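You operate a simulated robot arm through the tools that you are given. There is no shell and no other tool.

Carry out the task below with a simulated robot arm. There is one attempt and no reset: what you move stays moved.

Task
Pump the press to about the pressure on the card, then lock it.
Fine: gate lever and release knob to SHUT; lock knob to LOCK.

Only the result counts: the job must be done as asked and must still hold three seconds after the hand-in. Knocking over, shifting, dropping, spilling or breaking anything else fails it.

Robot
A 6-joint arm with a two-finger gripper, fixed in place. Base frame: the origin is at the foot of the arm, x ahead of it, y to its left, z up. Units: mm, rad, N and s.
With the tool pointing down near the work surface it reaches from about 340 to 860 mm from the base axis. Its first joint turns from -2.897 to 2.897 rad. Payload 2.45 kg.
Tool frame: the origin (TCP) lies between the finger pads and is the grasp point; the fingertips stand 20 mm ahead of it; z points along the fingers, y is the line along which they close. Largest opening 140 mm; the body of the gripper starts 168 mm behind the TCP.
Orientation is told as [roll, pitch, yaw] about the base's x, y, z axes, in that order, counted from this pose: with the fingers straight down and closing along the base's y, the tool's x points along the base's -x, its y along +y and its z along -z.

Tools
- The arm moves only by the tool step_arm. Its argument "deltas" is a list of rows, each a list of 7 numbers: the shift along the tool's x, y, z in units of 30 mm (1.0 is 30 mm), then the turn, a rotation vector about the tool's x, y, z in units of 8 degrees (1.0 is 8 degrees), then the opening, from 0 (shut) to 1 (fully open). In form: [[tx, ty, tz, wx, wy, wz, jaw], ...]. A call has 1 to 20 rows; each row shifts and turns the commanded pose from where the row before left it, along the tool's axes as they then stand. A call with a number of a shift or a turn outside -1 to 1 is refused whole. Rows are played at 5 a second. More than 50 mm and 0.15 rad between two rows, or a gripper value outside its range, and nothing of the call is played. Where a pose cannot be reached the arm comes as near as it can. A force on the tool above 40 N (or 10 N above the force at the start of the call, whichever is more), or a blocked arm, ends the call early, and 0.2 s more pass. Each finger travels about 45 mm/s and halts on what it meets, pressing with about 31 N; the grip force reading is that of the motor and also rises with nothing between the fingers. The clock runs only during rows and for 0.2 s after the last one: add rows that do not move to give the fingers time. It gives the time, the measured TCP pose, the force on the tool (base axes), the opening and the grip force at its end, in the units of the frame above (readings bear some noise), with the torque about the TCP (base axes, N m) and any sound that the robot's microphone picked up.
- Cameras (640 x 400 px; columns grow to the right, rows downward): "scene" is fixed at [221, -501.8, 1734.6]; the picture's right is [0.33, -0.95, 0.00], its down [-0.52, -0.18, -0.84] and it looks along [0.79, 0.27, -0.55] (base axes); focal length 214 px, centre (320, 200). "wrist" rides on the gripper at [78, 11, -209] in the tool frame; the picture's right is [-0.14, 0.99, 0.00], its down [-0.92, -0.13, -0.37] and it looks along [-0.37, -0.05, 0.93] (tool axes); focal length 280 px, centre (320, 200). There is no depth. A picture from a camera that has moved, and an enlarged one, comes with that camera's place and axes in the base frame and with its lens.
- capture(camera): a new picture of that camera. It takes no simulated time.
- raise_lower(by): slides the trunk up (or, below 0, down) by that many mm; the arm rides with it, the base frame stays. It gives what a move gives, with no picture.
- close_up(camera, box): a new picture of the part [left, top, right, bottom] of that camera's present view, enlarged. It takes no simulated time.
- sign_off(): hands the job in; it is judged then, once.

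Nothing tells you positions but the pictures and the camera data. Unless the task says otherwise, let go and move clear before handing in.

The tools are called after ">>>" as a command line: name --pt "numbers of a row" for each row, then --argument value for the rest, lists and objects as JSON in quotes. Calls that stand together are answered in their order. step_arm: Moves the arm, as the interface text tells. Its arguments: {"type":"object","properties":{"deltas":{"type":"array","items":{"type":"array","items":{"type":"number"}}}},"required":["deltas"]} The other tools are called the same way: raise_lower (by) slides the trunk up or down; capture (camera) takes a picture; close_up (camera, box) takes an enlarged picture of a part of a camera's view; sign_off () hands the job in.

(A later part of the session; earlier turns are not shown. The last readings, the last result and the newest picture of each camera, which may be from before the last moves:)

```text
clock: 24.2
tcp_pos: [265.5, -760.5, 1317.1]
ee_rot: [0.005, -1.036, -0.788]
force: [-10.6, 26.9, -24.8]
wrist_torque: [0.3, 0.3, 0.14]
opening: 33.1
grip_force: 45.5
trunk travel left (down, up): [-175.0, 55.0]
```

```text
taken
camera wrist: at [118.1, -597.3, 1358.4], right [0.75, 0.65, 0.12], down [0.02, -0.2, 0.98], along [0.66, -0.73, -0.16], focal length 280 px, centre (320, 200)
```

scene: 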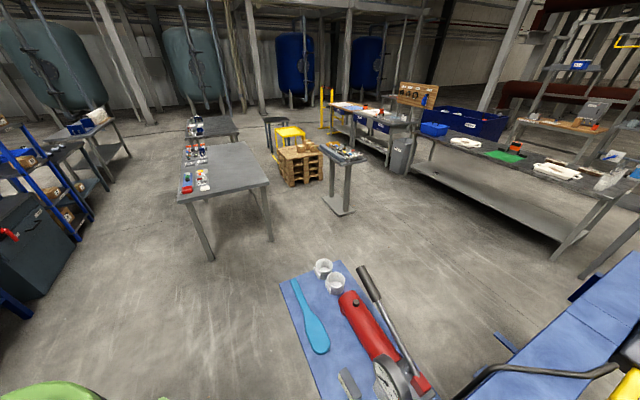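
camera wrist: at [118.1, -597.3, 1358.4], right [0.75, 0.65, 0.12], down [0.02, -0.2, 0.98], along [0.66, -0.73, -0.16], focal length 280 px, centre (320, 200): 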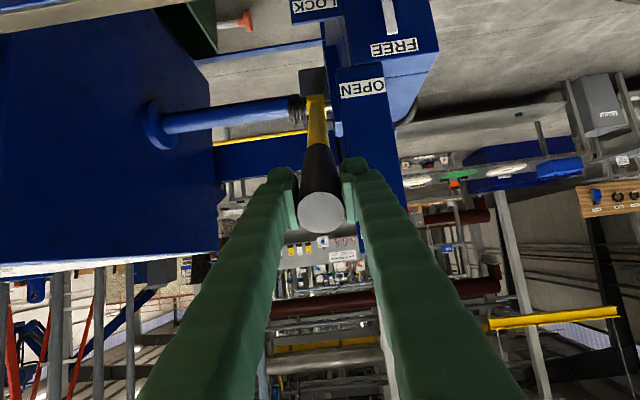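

The force jumped to about 36 N with almost no movement, so the gate lever is hard against its SHUT stop. I'll release it, back out, and move in front of the release knob.

>>> step_arm --pt "0.1 0 0 0 0 0 0.4" --pt "0 0 0 0 0 0 0.6" --pt "-0.127 0 -0.877 0 0 0 0.6" --pt "-0.127 0 -0.877 0 0 0 0.6" --pt "-0.127 0 -0.877 0 0 0 0.6"

>>> capture --camera "wrist"

>>> step_arm --pt "0.946 0.633 0.25 0 0 0 0.5" --pt "0.946 0.633 0.25 0 0 0 0.5" --pt "0.946 0.633 0.25 0 0 0 0.5" --pt "0.946 0.633 0.25 0 0 0 0.5" --pt "0.946 0.633 0.25 0 0 0 0.5" --pt "0.946 0.633 0.25 0 0 0 0.5" --pt "0.946 0.633 0.25 0 0 0 0.5" --pt "0.946 0.633 0.25 0 0 0 0.5" --pt "0.946 0.633 0.25 0 0 0 0.5" --pt "0.946 0.633 0.25 0 0 0 0.5" --pt "0.946 0.633 0.25 0 0 0 0.5" --pt "0.946 0.633 0.25 0 0 0 0.5" --pt "0.946 0.633 0.25 0 0 0 0.5" --pt "0 0 0 0 -0.83 0 0.5" --pt "0 0 0 0 -0.83 0 0.5" --pt "0 0 0 0 -0.83 0 0.5"

>>> capture --camera "wrist"

```text
clock: 25.4
tcp_pos: [221.1, -718.6, 1371.4]
ee_rot: [-0.002, -1.041, -0.783]
force: [-0.5, 0.2, 0.2]
wrist_torque: [-0.01, -0.01, -0.07]
opening: 83.9
grip_force: 0.0
trunk travel left (down, up): [-175.0, 55.0]
```

```text
taken
camera wrist: at [73.5, -556.2, 1410.9], right [0.75, 0.65, 0.12], down [0.01, -0.19, 0.98], along [0.66, -0.73, -0.15], focal length 280 px, centre (320, 200)
```

wrist: 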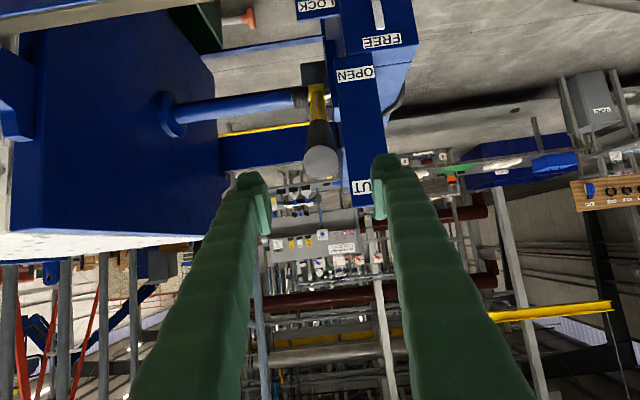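

```text
clock: 28.8
tcp_pos: [315.8, -660.5, 1166.1]
ee_rot: [0.128, -1.38, -0.902]
force: [-0.6, 0.4, -0.8]
wrist_torque: [0.05, -0.02, 0.04]
opening: 69.8
grip_force: 0.0
out of reach, approached as far as the arm can: row 9, 10, 11, 12, 13, 14, 15, 16
trunk travel left (down, up): [-175.0, 55.0]
```

```text
taken
camera wrist: at [168.8, -497.9, 1131.8], right [0.71, 0.69, 0.16], down [-0.24, 0.02, 0.97], along [0.66, -0.73, 0.18], focal length 280 px, centre (320, 200)
```

wrist: 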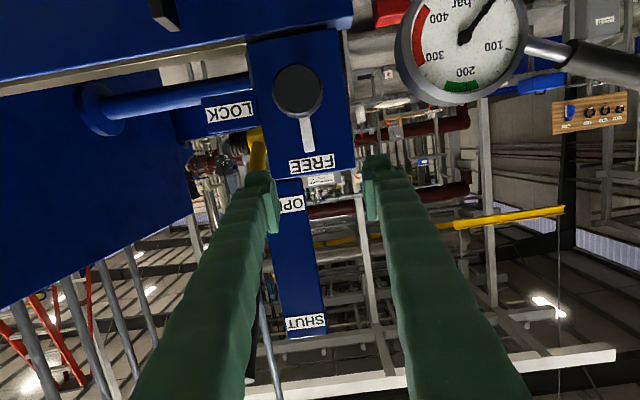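

The arm ran out of reach and stopped in front of the plate. I'll back away from the press along the tool and see what the pose does.

>>> step_arm --pt "0 0 -0.5 0 0 0 0.5"

```text
clock: 29.2
tcp_pos: [302.8, -660.6, 1177.9]
ee_rot: [0.062, -1.385, -0.844]
force: [-0.8, 0.7, 0.8]
wrist_torque: [0.01, 0.04, 0.01]
opening: 70.1
grip_force: 0.0
out of reach, approached as far as the arm can: row 1
trunk travel left (down, up): [-175.0, 55.0]
```

>>> step_arm --pt "-1 0 0 0 0 0 0.5"

```text
clock: 29.6
tcp_pos: [307.2, -663.5, 1209.8]
ee_rot: [-0.003, -1.389, -0.784]
force: [-0.8, 0.7, 0.0]
wrist_torque: [0.0, 0.01, -0.04]
opening: 70.0
grip_force: 0.0
trunk travel left (down, up): [-175.0, 55.0]
```

Now I understand: with a horizontal tool the wrist can't go low near the base, because the wrist pitch is limited. I'll reduce the tilt, back off, then lower the trunk to gain headroom.

>>> step_arm --pt "0 0 -0.7 0 0.82 0 0.5" --pt "0 0 -0.7 0 0.82 0 0.5" --pt "0 0 -0.7 0 0.82 0 0.5" --pt "0 0 -0.5 0 0 0 0.5"

>>> capture --camera "wrist"

```text
clock: 30.6
tcp_pos: [255.9, -615.6, 1233.2]
ee_rot: [0.0, -1.046, -0.785]
force: [-0.3, 0.0, 1.4]
wrist_torque: [-0.02, -0.02, -0.02]
opening: 69.9
grip_force: 0.1
trunk travel left (down, up): [-175.0, 55.0]
```

```text
taken
camera wrist: at [109.0, -451.9, 1272.6], right [0.75, 0.65, 0.12], down [0.01, -0.19, 0.98], along [0.66, -0.73, -0.15], focal length 280 px, centre (320, 200)
```

wrist: 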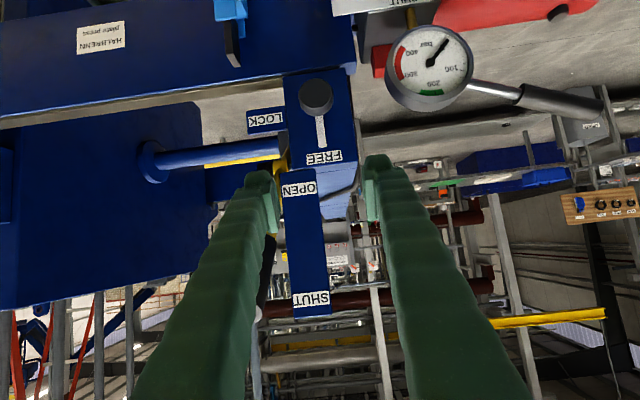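

The gate lever is up at SHUT, behind the left finger. I'll lower the trunk fully.

>>> raise_lower --by -175

>>> capture --camera "wrist"

```text
clock: 32.6
tcp_pos: [256.2, -616.0, 1058.1]
ee_rot: [-0.001, -1.044, -0.785]
force: [-0.3, -0.5, 0.2]
wrist_torque: [0.0, 0.01, -0.02]
opening: 70.1
grip_force: 0.0
trunk travel left (down, up): [0.0, 230.0]
```

```text
taken
camera wrist: at [109.3, -452.5, 1097.4], right [0.75, 0.65, 0.12], down [0.01, -0.19, 0.98], along [0.66, -0.73, -0.15], focal length 280 px, centre (320, 200)
```

wrist: 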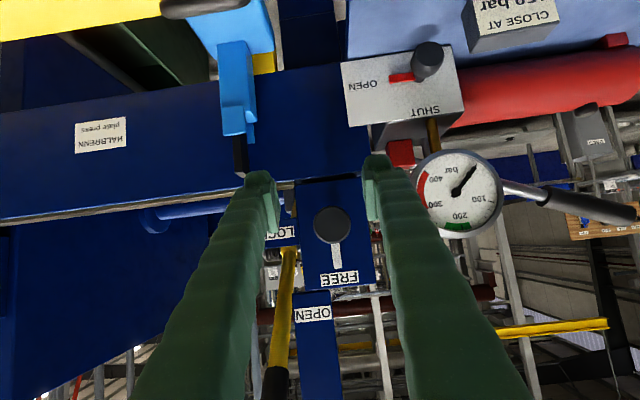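

The lock and release knobs are both in clear view now. I'll zoom in to measure them.

>>> close_up --camera "wrist" --box '[330, 0, 490, 100]'

>>> close_up --camera "wrist" --box '[260, 150, 420, 250]'

>>> close_up --camera "wrist" --box '[140, 0, 340, 180]'

```text
4.00 times, centred on (410, 50) of wrist
camera zoom: at [109.3, -452.5, 1097.4], right [0.75, 0.65, 0.12], down [0.01, -0.19, 0.98], along [0.66, -0.73, -0.15], focal length 1122 px, centre (-40, 800)
```

zoom: 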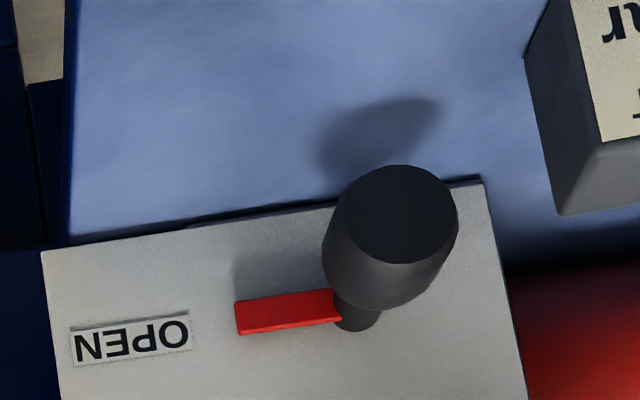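

```text
4.00 times, centred on (340, 200) of wrist
camera zoom: at [109.3, -452.5, 1097.4], right [0.75, 0.65, 0.12], down [0.01, -0.19, 0.98], along [0.66, -0.73, -0.15], focal length 1122 px, centre (240, 200)
```

zoom: 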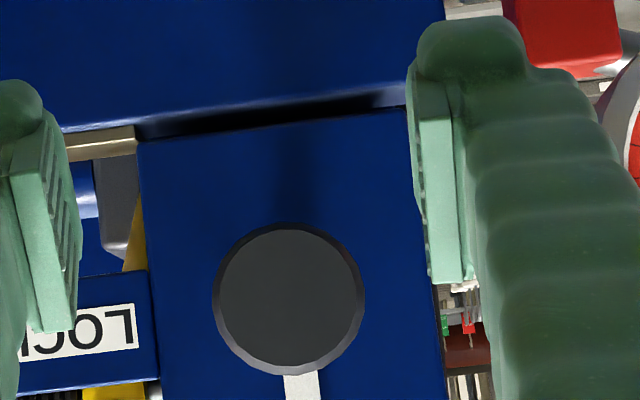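

```text
2.22 times, centred on (240, 90) of wrist
camera zoom: at [109.3, -452.5, 1097.4], right [0.75, 0.65, 0.12], down [0.01, -0.19, 0.98], along [0.66, -0.73, -0.15], focal length 623 px, centre (498, 444)
```

zoom: 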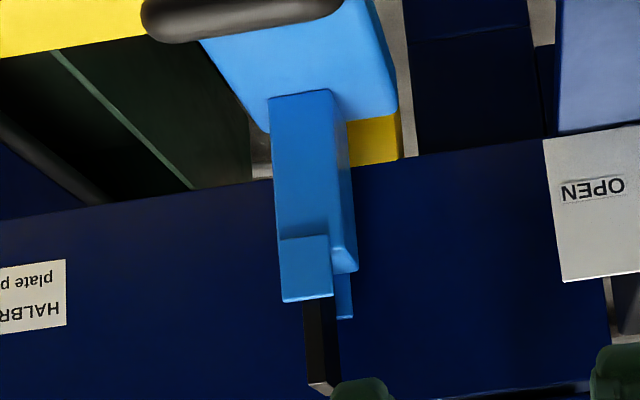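

Release knob axis is at about u=-103.5 along the pump axis (≈ (446, -592)), z≈889, with the head front at v≈-719. I'll move to a pre-grasp pose 100 mm in front of it.

>>> step_arm --pt "0.494 0.839 0.465 0 0 0 0.5" --pt "0.494 0.839 0.465 0 0 0 0.5" --pt "0.494 0.839 0.465 0 0 0 0.5" --pt "0.494 0.839 0.465 0 0 0 0.5" --pt "0.494 0.839 0.465 0 0 0 0.5" --pt "0.494 0.839 0.465 0 0 0 0.5"

>>> capture --camera "wrist"

```text
clock: 34.0
tcp_pos: [385.7, -556.8, 967.5]
ee_rot: [0.044, -1.035, -0.817]
force: [0.3, -0.5, 1.1]
wrist_torque: [-0.01, 0.02, 0.0]
opening: 70.0
grip_force: 0.0
out of reach, approached as far as the arm can: row 5, 6
trunk travel left (down, up): [0.0, 230.0]
```

```text
taken
camera wrist: at [236.3, -394.6, 1008.6], right [0.74, 0.65, 0.14], down [0.0, -0.21, 0.98], along [0.67, -0.73, -0.16], focal length 280 px, centre (320, 200)
```

wrist: 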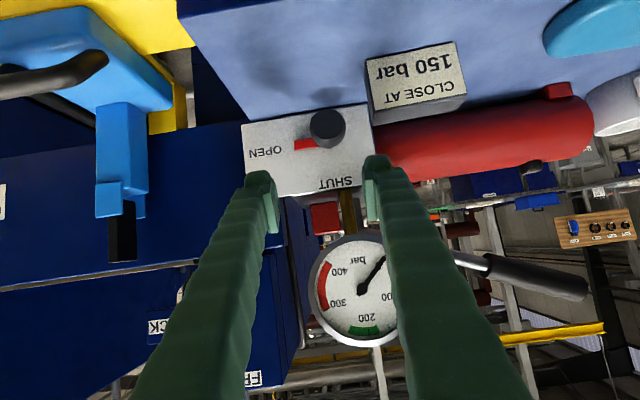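

Still limited at 60° tilt here. I'll reduce the tilt to 45° and approach the release knob from above-front.

>>> step_arm --pt "0 0.2 0 0.06 0.6 -0.06 0.45" --pt "0 0.2 0 0.055 0.6 -0.055 0.45" --pt "0 0.18 0 0 0.6 0 0.45" --pt "0.16 0 0.35 0 0 0 0.45" --pt "0.16 0 0.35 0 0 0 0.45"

>>> capture --camera "wrist"

```text
clock: 35.2
tcp_pos: [401.4, -548.3, 944.6]
ee_rot: [-0.032, -0.794, -0.767]
force: [0.7, -0.7, 0.0]
wrist_torque: [0.01, 0.03, -0.01]
opening: 63.0
grip_force: 0.0
trunk travel left (down, up): [0.0, 230.0]
```

```text
taken
camera wrist: at [267.2, -394.4, 1037.2], right [0.77, 0.63, 0.08], down [0.19, -0.35, 0.92], along [0.6, -0.69, -0.39], focal length 280 px, centre (320, 200)
```

wrist: 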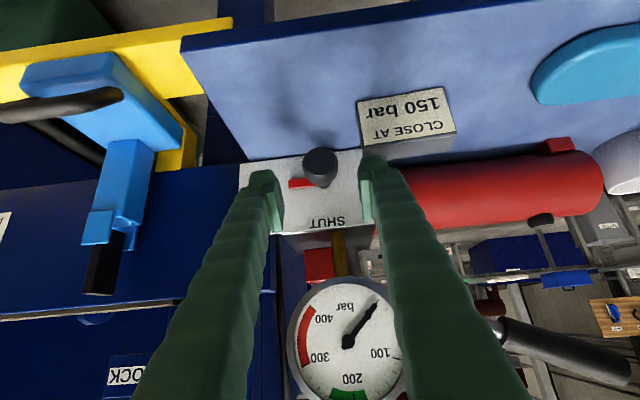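

At 45° tilt the pose is reachable. The card block sits just to the +u side of the knob, so I'll approach with the hand leaning 30° away from it and the fingers only slightly open. I'll turn the knob in several regrips.

>>> step_arm --pt "0.05 -0.5 0.1 -0.115 0 0.115 0.4" --pt "0.04 -0.43 0.13 0 0 0 0.4" --pt "0 0 0 -0.664 0 0.664 0.4" --pt "0 0 0 -0.664 0 0.664 0.4" --pt "0 0 0 -0.664 0 0.664 0.4" --pt "0 0 0 -0.664 0 0.664 0.4"

>>> capture --camera "wrist"

```text
clock: 36.6
tcp_pos: [383.2, -570.3, 939.4]
ee_rot: [0.693, -0.667, -1.258]
force: [-0.6, 0.7, -0.1]
wrist_torque: [-0.02, 0.0, -0.03]
opening: 56.3
grip_force: 0.0
trunk travel left (down, up): [0.0, 230.0]
```

```text
taken
camera wrist: at [213.6, -451.8, 1024.0], right [0.64, 0.5, 0.58], down [-0.13, -0.67, 0.73], along [0.76, -0.54, -0.36], focal length 280 px, centre (320, 200)
```

wrist: 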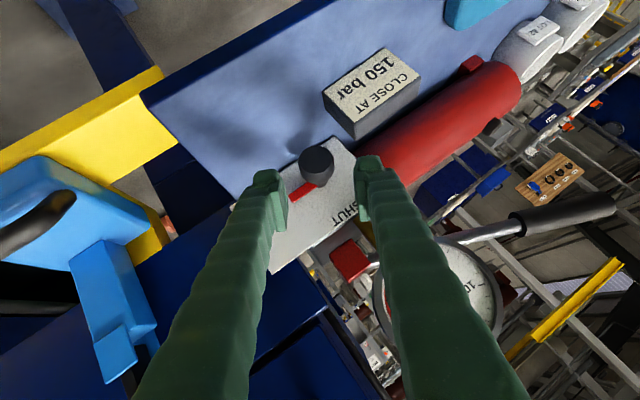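

The knob is centred between the fingers. I'll advance 82 mm and close on the head.

>>> step_arm --pt "0 0 0.7 0 0 0 0.4" --pt "0 0 0.7 0 0 0 0.4" --pt "0 0 0.7 0 0 0 0.4" --pt "0 0 0.65 0 0 0 0.4"

>>> capture --camera "wrist"

```text
clock: 37.6
tcp_pos: [446.5, -591.6, 888.7]
ee_rot: [0.691, -0.666, -1.256]
force: [0.2, 0.0, 0.2]
wrist_torque: [0.03, -0.05, -0.01]
opening: 55.9
grip_force: 0.1
trunk travel left (down, up): [0.0, 230.0]
```

```text
taken
camera wrist: at [277.5, -472.4, 974.2], right [0.64, 0.5, 0.58], down [-0.13, -0.67, 0.73], along [0.76, -0.54, -0.36], focal length 280 px, centre (320, 200)
```

wrist: 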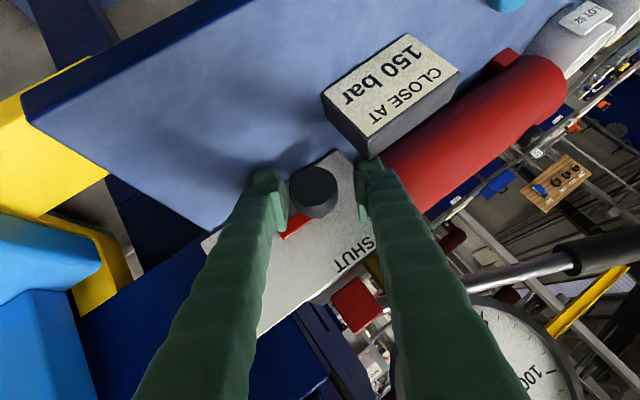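

>>> step_arm --pt "0 -0.13 0 0 0 0 0.4" --pt "0 0 0 0 0 0 0.15" --pt "0 0 0 0 0 0 0.15" --pt "0 0 0 0 0 0 0.15"

>>> capture --camera "wrist"

```text
clock: 38.6
tcp_pos: [444.1, -594.5, 886.8]
ee_rot: [0.693, -0.668, -1.257]
force: [2.6, -1.9, -0.8]
wrist_torque: [-0.04, -0.03, -0.07]
opening: 34.4
grip_force: 38.0
trunk travel left (down, up): [0.0, 230.0]
```

```text
taken
camera wrist: at [275.2, -475.3, 972.3], right [0.64, 0.5, 0.58], down [-0.13, -0.67, 0.73], along [0.76, -0.54, -0.36], focal length 280 px, centre (320, 200)
```

wrist: 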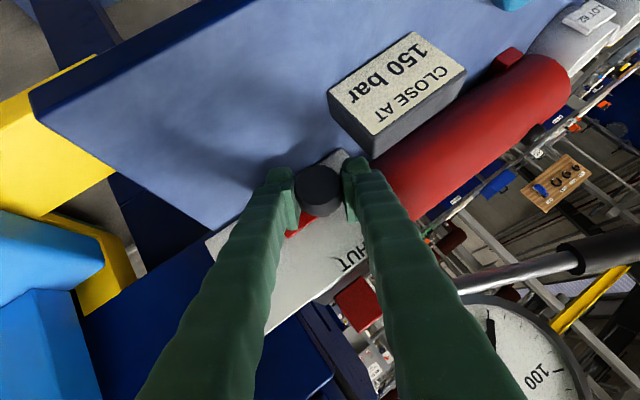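

Gripped cleanly at 34 mm. I'll rotate 33° about the knob axis.

>>> step_arm --pt "0 0 0 0.58 0 -0.58 0.15" --pt "0 0 0 0.58 0 -0.58 0.15" --pt "0 0 0 0.58 0 -0.58 0.15" --pt "0 0 0 0.58 0 -0.58 0.15" --pt "0 0 0 0.58 0 -0.58 0.15"

>>> capture --camera "wrist"

```text
clock: 39.8
tcp_pos: [444.7, -592.7, 885.8]
ee_rot: [-0.06, -0.79, -0.742]
force: [16.1, 8.7, -3.8]
wrist_torque: [-0.14, -0.22, -0.38]
opening: 34.3
grip_force: 44.6
trunk travel left (down, up): [0.0, 230.0]
```

```text
taken
camera wrist: at [311.9, -439.2, 979.3], right [0.77, 0.64, 0.06], down [0.21, -0.34, 0.92], along [0.6, -0.7, -0.39], focal length 280 px, centre (320, 200)
```

wrist: 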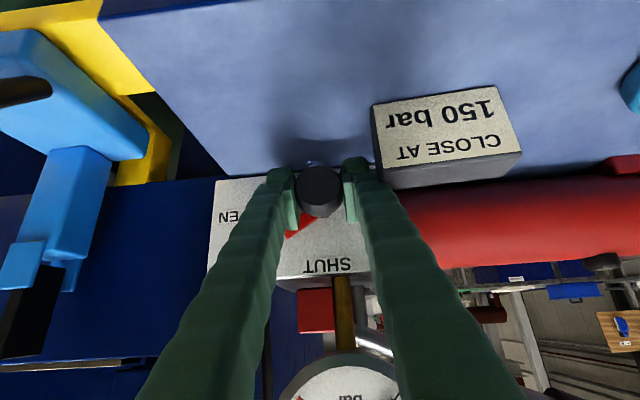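

The pointer has turned about a third of the way. I'll open slightly, rotate the hand back, and re-grip for the next part.

>>> step_arm --pt "0 0 0 0 0 0 0.36" --pt "0 0.04 0 0 0 0 0.36" --pt "0 0 0 -0.58 0 0.58 0.36" --pt "0 0 0 -0.58 0 0.58 0.36" --pt "0 0 0 -0.58 0 0.58 0.36" --pt "0 0 0 -0.58 0 0.58 0.36" --pt "0 0 0 -0.58 0 0.58 0.36" --pt "0 0 0 0 0 0 0.15" --pt "0 0 0 0 0 0 0.15" --pt "0 0 0 0 0 0 0.15"

>>> step_arm --pt "0 0 0 0.58 0 -0.58 0.15" --pt "0 0 0 0.58 0 -0.58 0.15" --pt "0 0 0 0.58 0 -0.58 0.15" --pt "0 0 0 0.58 0 -0.58 0.15" --pt "0 0 0 0.58 0 -0.58 0.15"

>>> capture --camera "wrist"

```text
clock: 42.0
tcp_pos: [444.0, -592.2, 886.7]
ee_rot: [0.691, -0.665, -1.259]
force: [-2.6, -4.8, -5.6]
wrist_torque: [-0.04, -0.02, 0.0]
opening: 34.6
grip_force: 41.9
trunk travel left (down, up): [0.0, 230.0]
```

```text
clock: 43.2
tcp_pos: [445.0, -593.0, 886.1]
ee_rot: [-0.057, -0.789, -0.745]
force: [1.9, 5.4, -4.5]
wrist_torque: [-0.13, -0.15, -0.17]
opening: 34.1
grip_force: 45.1
trunk travel left (down, up): [0.0, 230.0]
```

```text
taken
camera wrist: at [311.5, -438.9, 978.8], right [0.77, 0.63, 0.06], down [0.21, -0.34, 0.92], along [0.6, -0.7, -0.39], focal length 280 px, centre (320, 200)
```

wrist: 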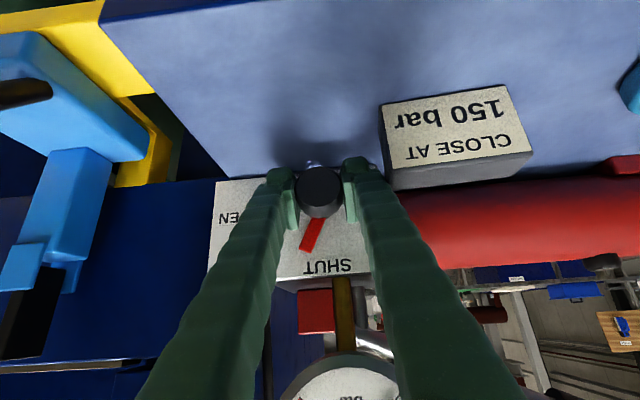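

The pointer is about 25° short of SHUT. I notice the card block moved about 8 mm to the side, probably nudged by my opening finger. I'll open less this time and re-grip for the last part.

>>> step_arm --pt "0 0 0 0 0 0 0.3" --pt "0 0 0 0 0 0 0.3" --pt "0 0 0 -0.58 0 0.58 0.3" --pt "0 0 0 -0.58 0 0.58 0.3" --pt "0 0 0 -0.58 0 0.58 0.3" --pt "0 0 0 -0.58 0 0.58 0.3" --pt "0 0 0 -0.58 0 0.58 0.3" --pt "0 0 0 0 0 0 0.15" --pt "0 0 0 0 0 0 0.15" --pt "0 0 0 0 0 0 0.15"

>>> capture --camera "wrist"

```text
clock: 45.4
tcp_pos: [443.6, -593.4, 884.9]
ee_rot: [0.691, -0.664, -1.256]
force: [-3.6, -1.0, -6.1]
wrist_torque: [-0.02, -0.03, 0.16]
opening: 34.9
grip_force: 44.8
trunk travel left (down, up): [0.0, 230.0]
```

```text
taken
camera wrist: at [274.4, -474.2, 971.8], right [0.64, 0.5, 0.58], down [-0.13, -0.67, 0.73], along [0.76, -0.54, -0.36], focal length 280 px, centre (320, 200)
```

wrist: 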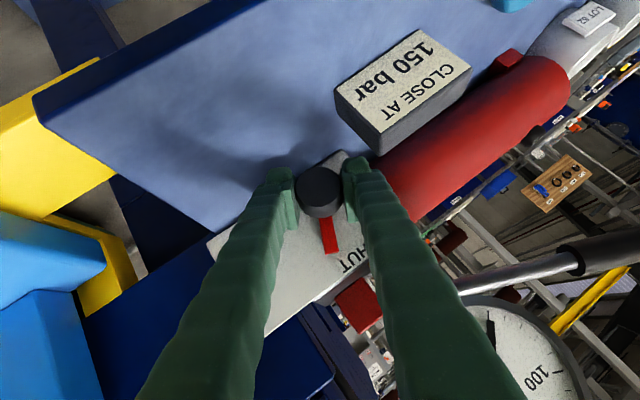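

>>> step_arm --pt "0 0 0 0.58 0 -0.58 0.15" --pt "0 0 0 0.58 0 -0.58 0.15" --pt "0 0 0 0.58 0 -0.58 0.15" --pt "0 0 0 0.58 0 -0.58 0.15"

>>> capture --camera "wrist"

>>> close_up --camera "wrist" --box '[260, 150, 420, 290]'

```text
clock: 46.4
tcp_pos: [443.8, -592.1, 884.8]
ee_rot: [0.094, -0.79, -0.856]
force: [-1.2, 1.7, -10.5]
wrist_torque: [0.5, -0.27, -0.16]
opening: 34.5
grip_force: 45.3
trunk travel left (down, up): [0.0, 230.0]
```

```text
taken
camera wrist: at [304.5, -444.5, 979.2], right [0.77, 0.62, 0.16], down [0.14, -0.41, 0.9], along [0.63, -0.67, -0.4], focal length 280 px, centre (320, 200)
```

wrist: 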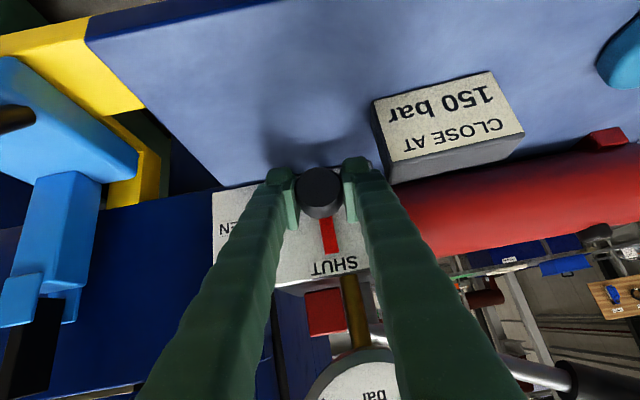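

```text
2.86 times, centred on (340, 220) of wrist
camera zoom: at [304.5, -444.5, 979.2], right [0.77, 0.62, 0.16], down [0.14, -0.41, 0.9], along [0.63, -0.67, -0.4], focal length 801 px, centre (263, 143)
```

zoom: 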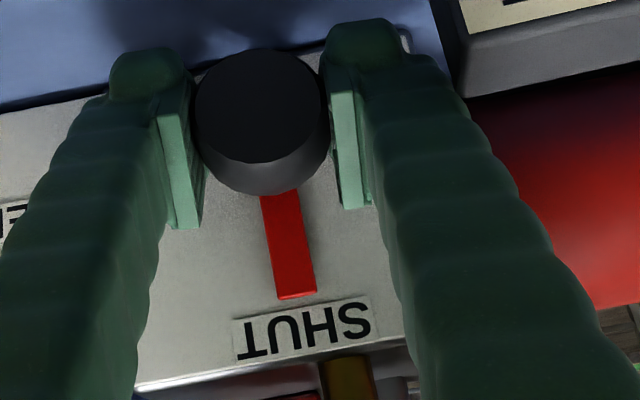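

The pointer now points straight at SHUT and the resisting torque has risen. I'll nudge it 4° more to confirm the stop.

>>> step_arm --pt "0 0 0 0.35 0 -0.35 0.15"

>>> close_up --camera "wrist" --box '[260, 150, 420, 290]'

```text
clock: 46.8
tcp_pos: [444.9, -593.3, 884.1]
ee_rot: [-0.006, -0.793, -0.786]
force: [4.8, -0.1, -16.1]
wrist_torque: [0.47, -0.43, -0.26]
opening: 34.6
grip_force: 44.7
trunk travel left (down, up): [0.0, 230.0]
```

```text
2.86 times, centred on (340, 220) of wrist
camera zoom: at [309.4, -440.5, 978.0], right [0.77, 0.63, 0.09], down [0.18, -0.36, 0.92], along [0.61, -0.69, -0.39], focal length 801 px, centre (263, 143)
```

zoom: 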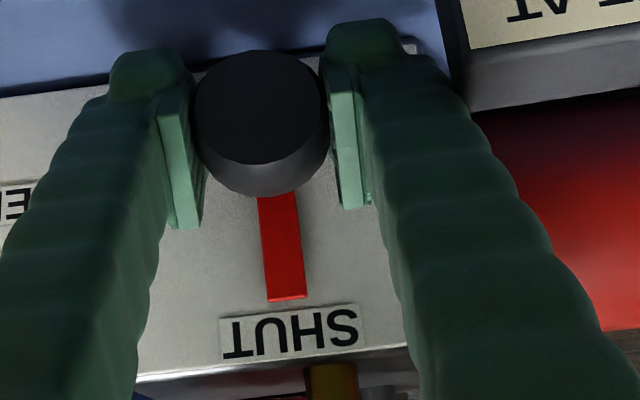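

The release knob is firmly at SHUT. I'll open a little, back straight out, and rise clear.

>>> step_arm --pt "0 0 0 -0.2 0 0.2 0.29" --pt "0 0 0 0 0 0 0.29" --pt "0 0 -1 0 0 0 0.29" --pt "0 0 -1 0 0 0 0.29" --pt "0 0 -1 0 0 0 0.29" --pt "0 0 -1 0 0 0 0.29" --pt "0 0 -1 0 0 0 0.29"

>>> capture --camera "wrist"

>>> close_up --camera "scene" --box '[330, 360, 394, 400]'

```text
clock: 48.4
tcp_pos: [366.7, -517.5, 992.5]
ee_rot: [0.054, -0.793, -0.828]
force: [0.4, 1.0, -0.7]
wrist_torque: [-0.01, 0.03, -0.01]
opening: 40.5
grip_force: 0.0
trunk travel left (down, up): [0.0, 230.0]
```

```text
taken
camera wrist: at [229.4, -368.3, 1085.7], right [0.77, 0.63, 0.14], down [0.15, -0.39, 0.91], along [0.62, -0.68, -0.39], focal length 280 px, centre (320, 200)
```

wrist: 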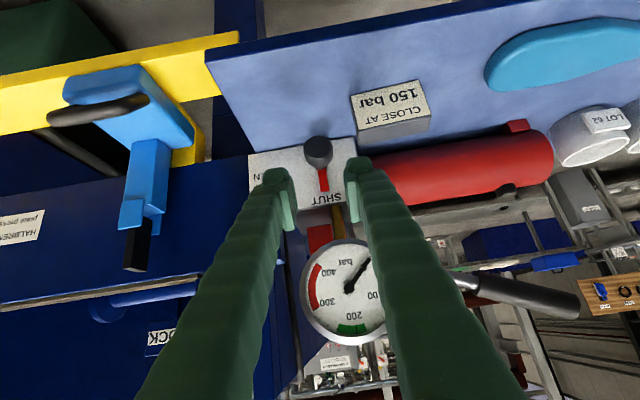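

```text
10.00 times, centred on (362, 380) of scene
camera zoom: at [221.0, -501.8, 1734.6], right [0.33, -0.95, 0.0], down [-0.52, -0.18, -0.84], along [0.79, 0.27, -0.55], focal length 2145 px, centre (-100, -1600)
```

zoom: 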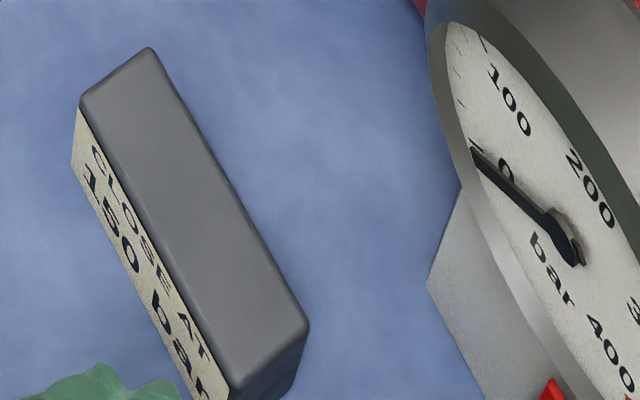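

The release knob points at SHUT. The card block is shifted by about 7 mm, and I'll consider putting it back afterwards. Now I'll travel up and over toward the pump handle.

>>> step_arm --pt "-0.872 0.95 -0.374 0.2 0 -0.2 0.29" --pt "-0.872 0.95 -0.374 0 0 0 0.29" --pt "-0.872 0.95 -0.374 0 0 0 0.29" --pt "-0.872 0.95 -0.374 0 0 0 0.4" --pt "-0.872 0.95 -0.374 0 0 0 0.4" --pt "-0.872 0.95 -0.374 0 0 0 0.4" --pt "-0.872 0.95 -0.374 0 0 0 0.5" --pt "-0.872 0.95 -0.374 0 0 0 0.5" --pt "-0.872 0.95 -0.374 0 0 0 0.5" --pt "0 0 0 0 -0.95 0 0.5" --pt "0 0 0 0 -0.95 0 0.5"

>>> capture --camera "wrist"

>>> capture --camera "scene"

```text
clock: 50.8
tcp_pos: [592.8, -419.6, 1223.4]
ee_rot: [-0.047, -0.951, -0.785]
force: [-0.2, -0.7, -0.1]
wrist_torque: [0.0, 0.04, 0.02]
opening: 69.9
grip_force: 0.1
out of reach, approached as far as the arm can: row 6, 11
trunk travel left (down, up): [0.0, 230.0]
```

```text
taken
camera wrist: at [456.6, -254.1, 1282.3], right [0.78, 0.62, 0.08], down [0.09, -0.24, 0.97], along [0.62, -0.75, -0.24], focal length 280 px, centre (320, 200)
```

wrist: 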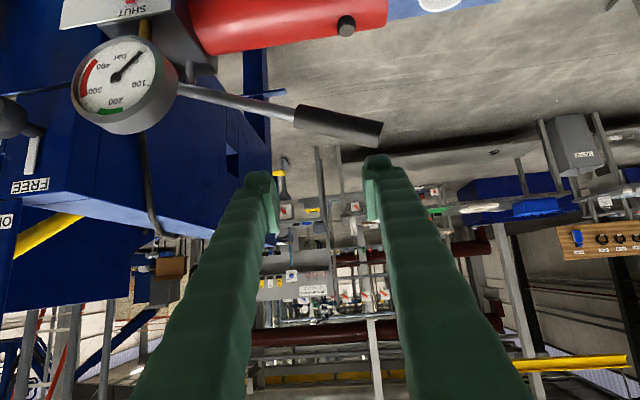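

```text
taken
```

scene: 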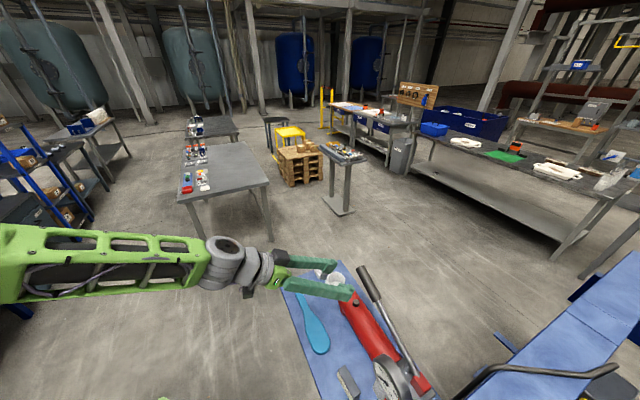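

The gauge (still 0) and the pump handle are both visible from here, with the handle tip at about u=194, z=1100. I'll back off the tilt slightly and roll the gripper by 90° so the fingers lie above and below the handle.

>>> step_arm --pt "0 0 0 0 0.5 0 0.5" --pt "0 0 0 0 0 0.94 0.5" --pt "0 0 0 0 0 0.94 0.5" --pt "0 0 0 0 0 0.94 0.5" --pt "0 0 0 0 0 0.94 0.5" --pt "0 0 0 0 0 0.94 0.5" --pt "0 0 0 0 0 0.94 0.5" --pt "0 0 0 0 0 0.94 0.5" --pt "0 0 0 0 0 0.94 0.5" --pt "0 0 0 0 0 0.94 0.5" --pt "0 0 0 0 0 0.94 0.5" --pt "0 0 0 0 0 0.94 0.5" --pt "0 0 0 0 0 0.94 0.5"

>>> capture --camera "wrist"

>>> close_up --camera "scene" --box '[240, 220, 480, 400]'

```text
clock: 53.6
tcp_pos: [594.8, -421.0, 1222.8]
ee_rot: [0.881, -0.023, -2.398]
force: [0.2, 0.6, 0.3]
wrist_torque: [-0.04, 0.01, 0.02]
opening: 70.0
grip_force: 0.0
trunk travel left (down, up): [0.0, 230.0]
```

```text
taken
camera wrist: at [550.8, -253.5, 1364.0], right [0.34, -0.55, 0.77], down [-0.92, -0.35, 0.16], along [0.18, -0.76, -0.62], focal length 280 px, centre (320, 200)
```

wrist: 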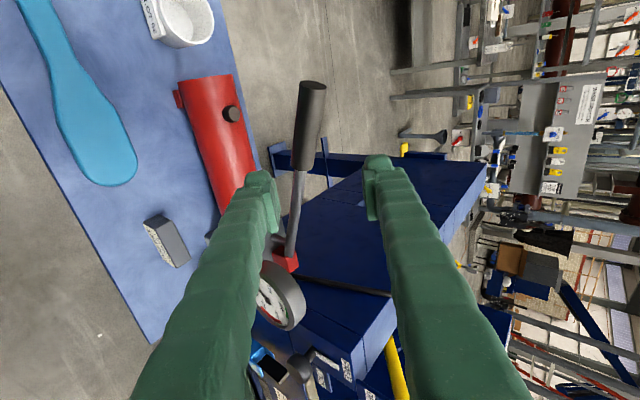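

```text
2.22 times, centred on (360, 310) of scene
camera zoom: at [221.0, -501.8, 1734.6], right [0.33, -0.95, 0.0], down [-0.52, -0.18, -0.84], along [0.79, 0.27, -0.55], focal length 477 px, centre (231, -44)
```

zoom: 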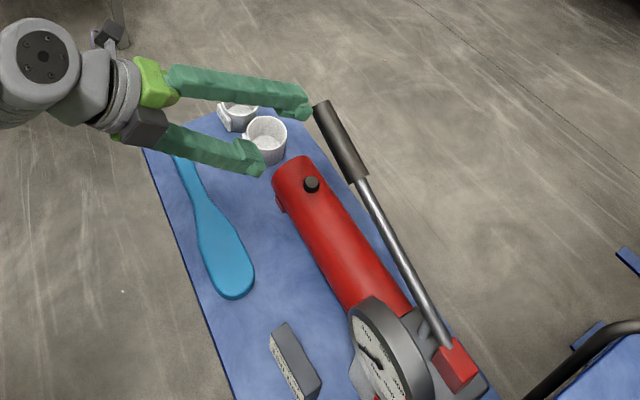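

The roll worked and the handle lies between the fingers farther ahead. The red cylinder is under the lever, topping out at about z=936, so I must watch the depth of the downstroke. I'll approach the handle at u≈160, z≈1084 along the tool axis.

>>> step_arm --pt "0.3 -0.06 1 0 0 0 0.5" --pt "0.3 -0.06 1 0 0 0 0.5" --pt "0.3 -0.06 1 0 0 0 0.5" --pt "0.3 -0.06 1 0 0 0 0.5"

>>> capture --camera "wrist"

```text
clock: 54.6
tcp_pos: [681.0, -463.1, 1140.7]
ee_rot: [0.879, -0.023, -2.397]
force: [-0.3, -0.8, -0.4]
wrist_torque: [0.0, 0.0, -0.02]
opening: 69.9
grip_force: 0.1
trunk travel left (down, up): [0.0, 230.0]
```

```text
taken
camera wrist: at [636.7, -294.8, 1281.9], right [0.34, -0.54, 0.77], down [-0.92, -0.35, 0.16], along [0.18, -0.76, -0.62], focal length 280 px, centre (320, 200)
```

wrist: 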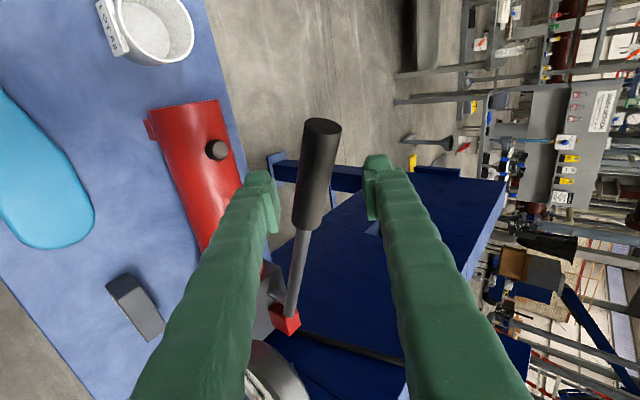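

The handle is centred. I'll continue 85 mm to put it between the fingers.

>>> step_arm --pt "0.12 -0.03 0.94 0 0 0 0.5" --pt "0.12 -0.03 0.94 0 0 0 0.5" --pt "0.12 -0.03 0.94 0 0 0 0.5"

>>> capture --camera "wrist"

>>> close_up --camera "scene" --box '[280, 240, 440, 400]'

```text
clock: 55.4
tcp_pos: [729.6, -503.8, 1085.9]
ee_rot: [0.881, -0.022, -2.398]
force: [-1.0, -0.1, 0.5]
wrist_torque: [0.0, -0.03, 0.04]
opening: 69.9
grip_force: 0.0
trunk travel left (down, up): [0.0, 230.0]
```

```text
taken
camera wrist: at [686.8, -335.4, 1227.0], right [0.34, -0.54, 0.77], down [-0.92, -0.35, 0.16], along [0.18, -0.76, -0.62], focal length 280 px, centre (320, 200)
```

wrist: 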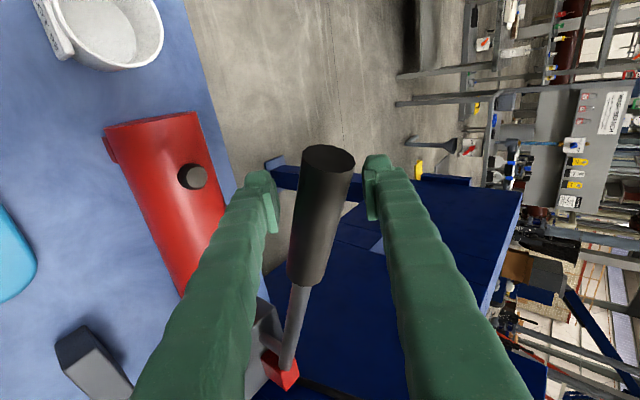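

```text
2.50 times, centred on (360, 320) of scene
camera zoom: at [221.0, -501.8, 1734.6], right [0.33, -0.95, 0.0], down [-0.52, -0.18, -0.84], along [0.79, 0.27, -0.55], focal length 536 px, centre (220, -100)
```

zoom: 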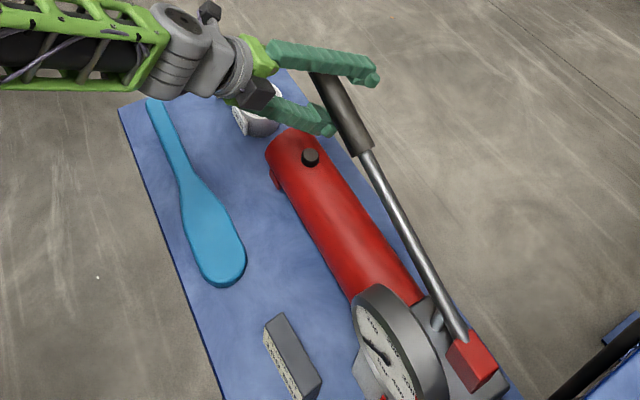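

The handle is caged between the fingers. I'll rotate the hand about the hinge direction to align with the handle's 21° slope, then close on it.

>>> step_arm --pt "0 0 0 0 0.58 0.69 0.5" --pt "0 0 0 0 0.58 0.69 0.5" --pt "0 0 0 0 0.58 0.69 0.5" --pt "0 0 0 0 0 0 0.5"

>>> capture --camera "wrist"

```text
clock: 56.4
tcp_pos: [731.4, -509.8, 1091.3]
ee_rot: [0.909, 0.189, -2.396]
force: [-0.7, 0.1, -0.1]
wrist_torque: [0.02, -0.02, 0.0]
opening: 70.1
grip_force: 0.1
out of reach, approached as far as the arm can: row 2, 3
trunk travel left (down, up): [0.0, 230.0]
```

```text
taken
camera wrist: at [663.3, -359.0, 1242.8], right [0.21, -0.64, 0.74], down [-0.93, -0.36, -0.05], along [0.3, -0.68, -0.67], focal length 280 px, centre (320, 200)
```

wrist: 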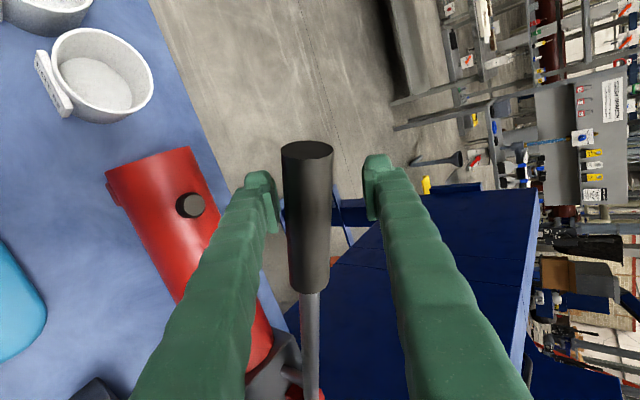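

>>> step_arm --pt "0 -0.2 0 0 0 0 0.4" --pt "0 0 0 0 0 0 0.3" --pt "0 0 0 0 0 0 0.15" --pt "0 0 0 0 0 0 0.12" --pt "0 0 0 0 0 0 0.12"

>>> capture --camera "wrist"

```text
clock: 57.6
tcp_pos: [729.4, -506.1, 1084.1]
ee_rot: [0.905, 0.191, -2.398]
force: [-9.7, 12.3, -13.4]
wrist_torque: [1.08, -0.95, -0.93]
opening: 38.2
grip_force: 44.8
trunk travel left (down, up): [0.0, 230.0]
```

```text
taken
camera wrist: at [661.2, -355.1, 1236.4], right [0.21, -0.64, 0.74], down [-0.93, -0.36, -0.05], along [0.29, -0.68, -0.67], focal length 280 px, centre (320, 200)
```

wrist: 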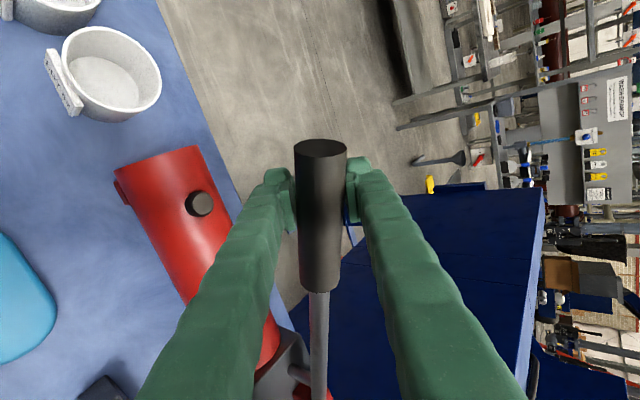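

The handle is gripped. I'll test a small downstroke of about 8° along the lever's arc and look at the gauge.

>>> step_arm --pt "0.06 -0.28 0.21 0 -0.155 -0.195 0.12" --pt "0.06 -0.28 0.21 0 -0.155 -0.195 0.12" --pt "0.05 -0.28 0.21 0 -0.155 -0.195 0.12" --pt "0.05 -0.28 0.21 0 -0.155 -0.195 0.12"

>>> close_up --camera "scene" --box '[360, 350, 440, 400]'

>>> capture --camera "wrist"

```text
clock: 58.6
tcp_pos: [736.8, -497.2, 1047.7]
ee_rot: [0.911, 0.05, -2.401]
force: [-14.3, 7.6, -4.0]
wrist_torque: [1.35, -0.6, -2.17]
opening: 38.7
grip_force: 44.9
trunk travel left (down, up): [0.0, 230.0]
```

```text
8.00 times, centred on (400, 375) of scene
camera zoom: at [221.0, -501.8, 1734.6], right [0.33, -0.95, 0.0], down [-0.52, -0.18, -0.84], along [0.79, 0.27, -0.55], focal length 1716 px, centre (-320, -1200)
```

zoom: 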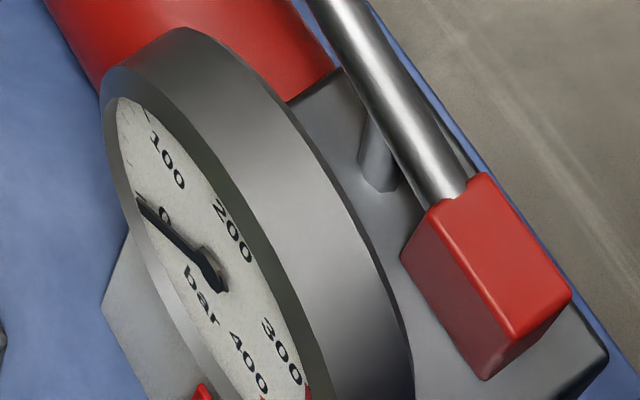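

```text
taken
camera wrist: at [684.0, -332.3, 1189.2], right [0.28, -0.57, 0.77], down [-0.93, -0.35, 0.08], along [0.23, -0.74, -0.63], focal length 280 px, centre (320, 200)
```

wrist: 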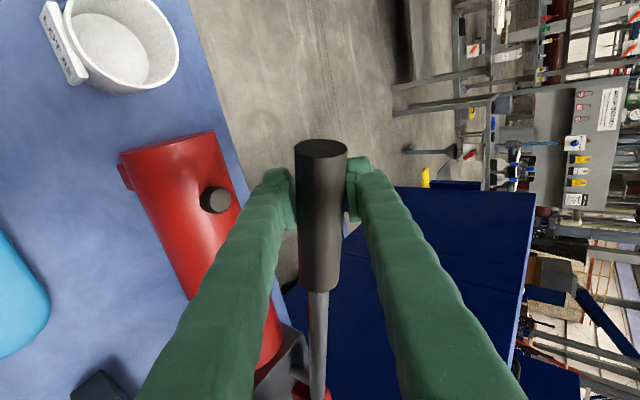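

The lever moves but the gauge is still at 0. I'll continue down another 8°.

>>> step_arm --pt "0.045 -0.28 0.215 0 -0.155 -0.195 0.12" --pt "0.04 -0.28 0.215 0 -0.155 -0.195 0.12" --pt "0.03 -0.28 0.215 0 -0.155 -0.195 0.12" --pt "0.02 -0.28 0.215 0 -0.155 -0.195 0.12"

>>> close_up --camera "scene" --box '[360, 350, 440, 400]'

>>> capture --camera "wrist"

```text
clock: 59.6
tcp_pos: [744.4, -493.5, 1004.3]
ee_rot: [0.909, -0.09, -2.398]
force: [-1.6, 16.5, -1.1]
wrist_torque: [1.28, -1.1, -1.9]
opening: 38.8
grip_force: 44.7
trunk travel left (down, up): [0.0, 230.0]
```

```text
8.00 times, centred on (400, 375) of scene
camera zoom: at [221.0, -501.8, 1734.6], right [0.33, -0.95, 0.0], down [-0.52, -0.18, -0.84], along [0.79, 0.27, -0.55], focal length 1716 px, centre (-320, -1200)
```

zoom: 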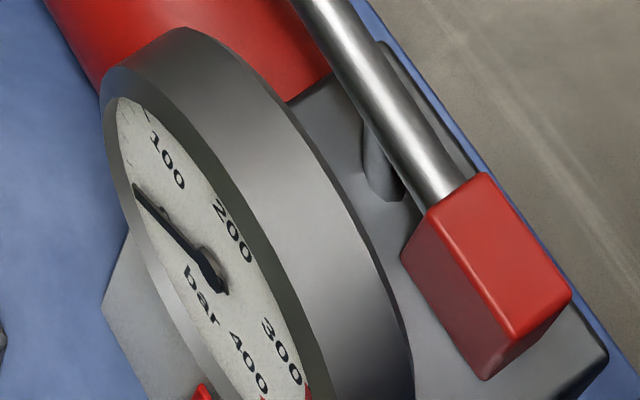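

```text
taken
camera wrist: at [702.7, -314.7, 1135.9], right [0.36, -0.49, 0.79], down [-0.92, -0.34, 0.21], along [0.17, -0.8, -0.58], focal length 280 px, centre (320, 200)
```

wrist: 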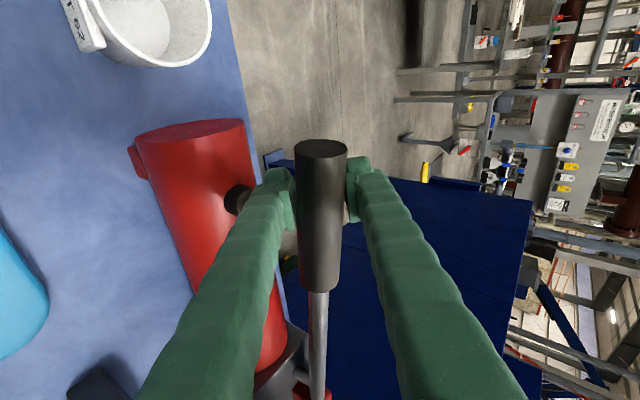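

The gauge just started to move, reading about 8–10 bar. I'll do an upstroke along the same arc and another downstroke to learn the gain per stroke.

>>> step_arm --pt "-0.055 0.28 -0.215 0 0.155 0.195 0.12" --pt "-0.11 0.56 -0.43 0 0.31 0.39 0.12" --pt "-0.11 0.56 -0.43 0 0.31 0.39 0.12" --pt "-0.11 0.56 -0.43 0 0.31 0.39 0.12"

>>> close_up --camera "scene" --box '[360, 350, 440, 400]'

>>> capture --camera "wrist"

```text
clock: 60.6
tcp_pos: [732.8, -503.7, 1076.5]
ee_rot: [0.911, 0.155, -2.4]
force: [-6.6, 4.9, -2.6]
wrist_torque: [0.92, -0.75, -1.01]
opening: 38.5
grip_force: 45.2
trunk travel left (down, up): [0.0, 230.0]
```

```text
8.00 times, centred on (400, 375) of scene
camera zoom: at [221.0, -501.8, 1734.6], right [0.33, -0.95, 0.0], down [-0.52, -0.18, -0.84], along [0.79, 0.27, -0.55], focal length 1716 px, centre (-320, -1200)
```

zoom: 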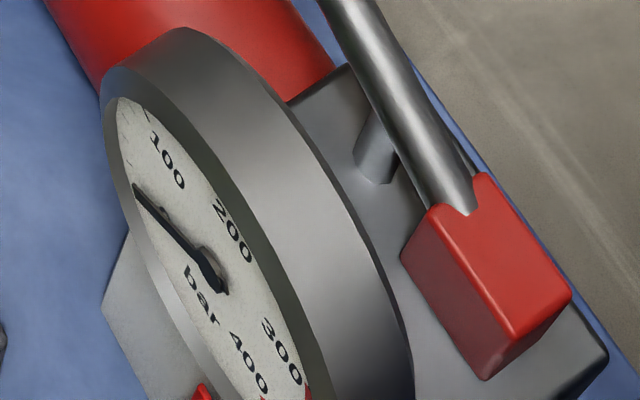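

```text
taken
camera wrist: at [666.8, -348.8, 1225.4], right [0.22, -0.62, 0.75], down [-0.93, -0.36, -0.02], along [0.28, -0.7, -0.66], focal length 280 px, centre (320, 200)
```

wrist: 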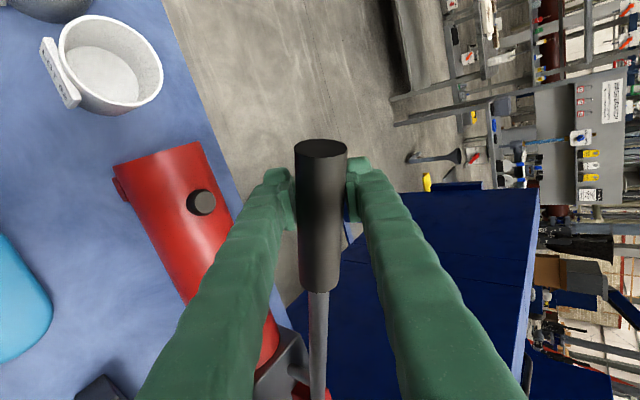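

Pressure holds on the upstroke. Now a full downstroke.

>>> step_arm --pt "0.11 -0.56 0.43 0 -0.31 -0.39 0.12" --pt "0.11 -0.56 0.43 0 -0.31 -0.39 0.12" --pt "0.11 -0.56 0.43 0 -0.31 -0.39 0.12" --pt "0.11 -0.56 0.43 0 -0.31 -0.39 0.12"

>>> close_up --camera "scene" --box '[360, 350, 440, 400]'

>>> capture --camera "wrist"

```text
clock: 61.6
tcp_pos: [742.8, -491.9, 996.1]
ee_rot: [0.911, -0.123, -2.406]
force: [-25.5, -13.8, -5.7]
wrist_torque: [1.64, -1.47, -0.72]
opening: 38.8
grip_force: 44.8
trunk travel left (down, up): [0.0, 230.0]
```

```text
8.00 times, centred on (400, 375) of scene
camera zoom: at [221.0, -501.8, 1734.6], right [0.33, -0.95, 0.0], down [-0.52, -0.18, -0.84], along [0.79, 0.27, -0.55], focal length 1716 px, centre (-320, -1200)
```

zoom: 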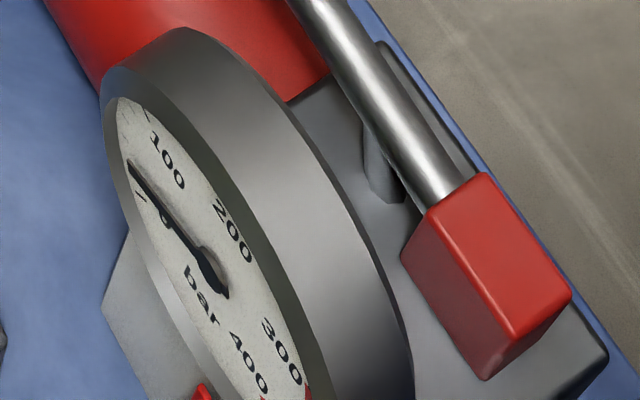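

```text
taken
camera wrist: at [708.1, -310.8, 1124.0], right [0.38, -0.48, 0.79], down [-0.91, -0.33, 0.24], along [0.15, -0.81, -0.56], focal length 280 px, centre (320, 200)
```

wrist: 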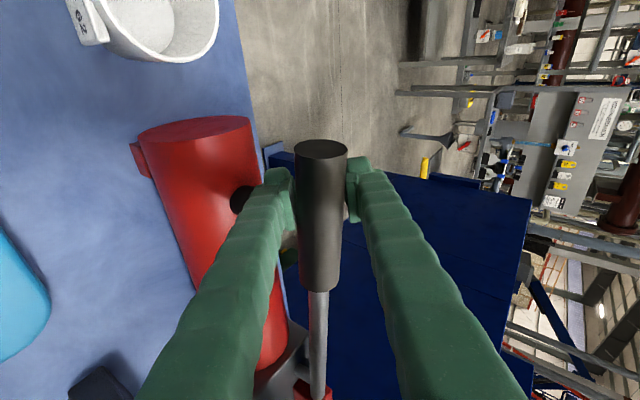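

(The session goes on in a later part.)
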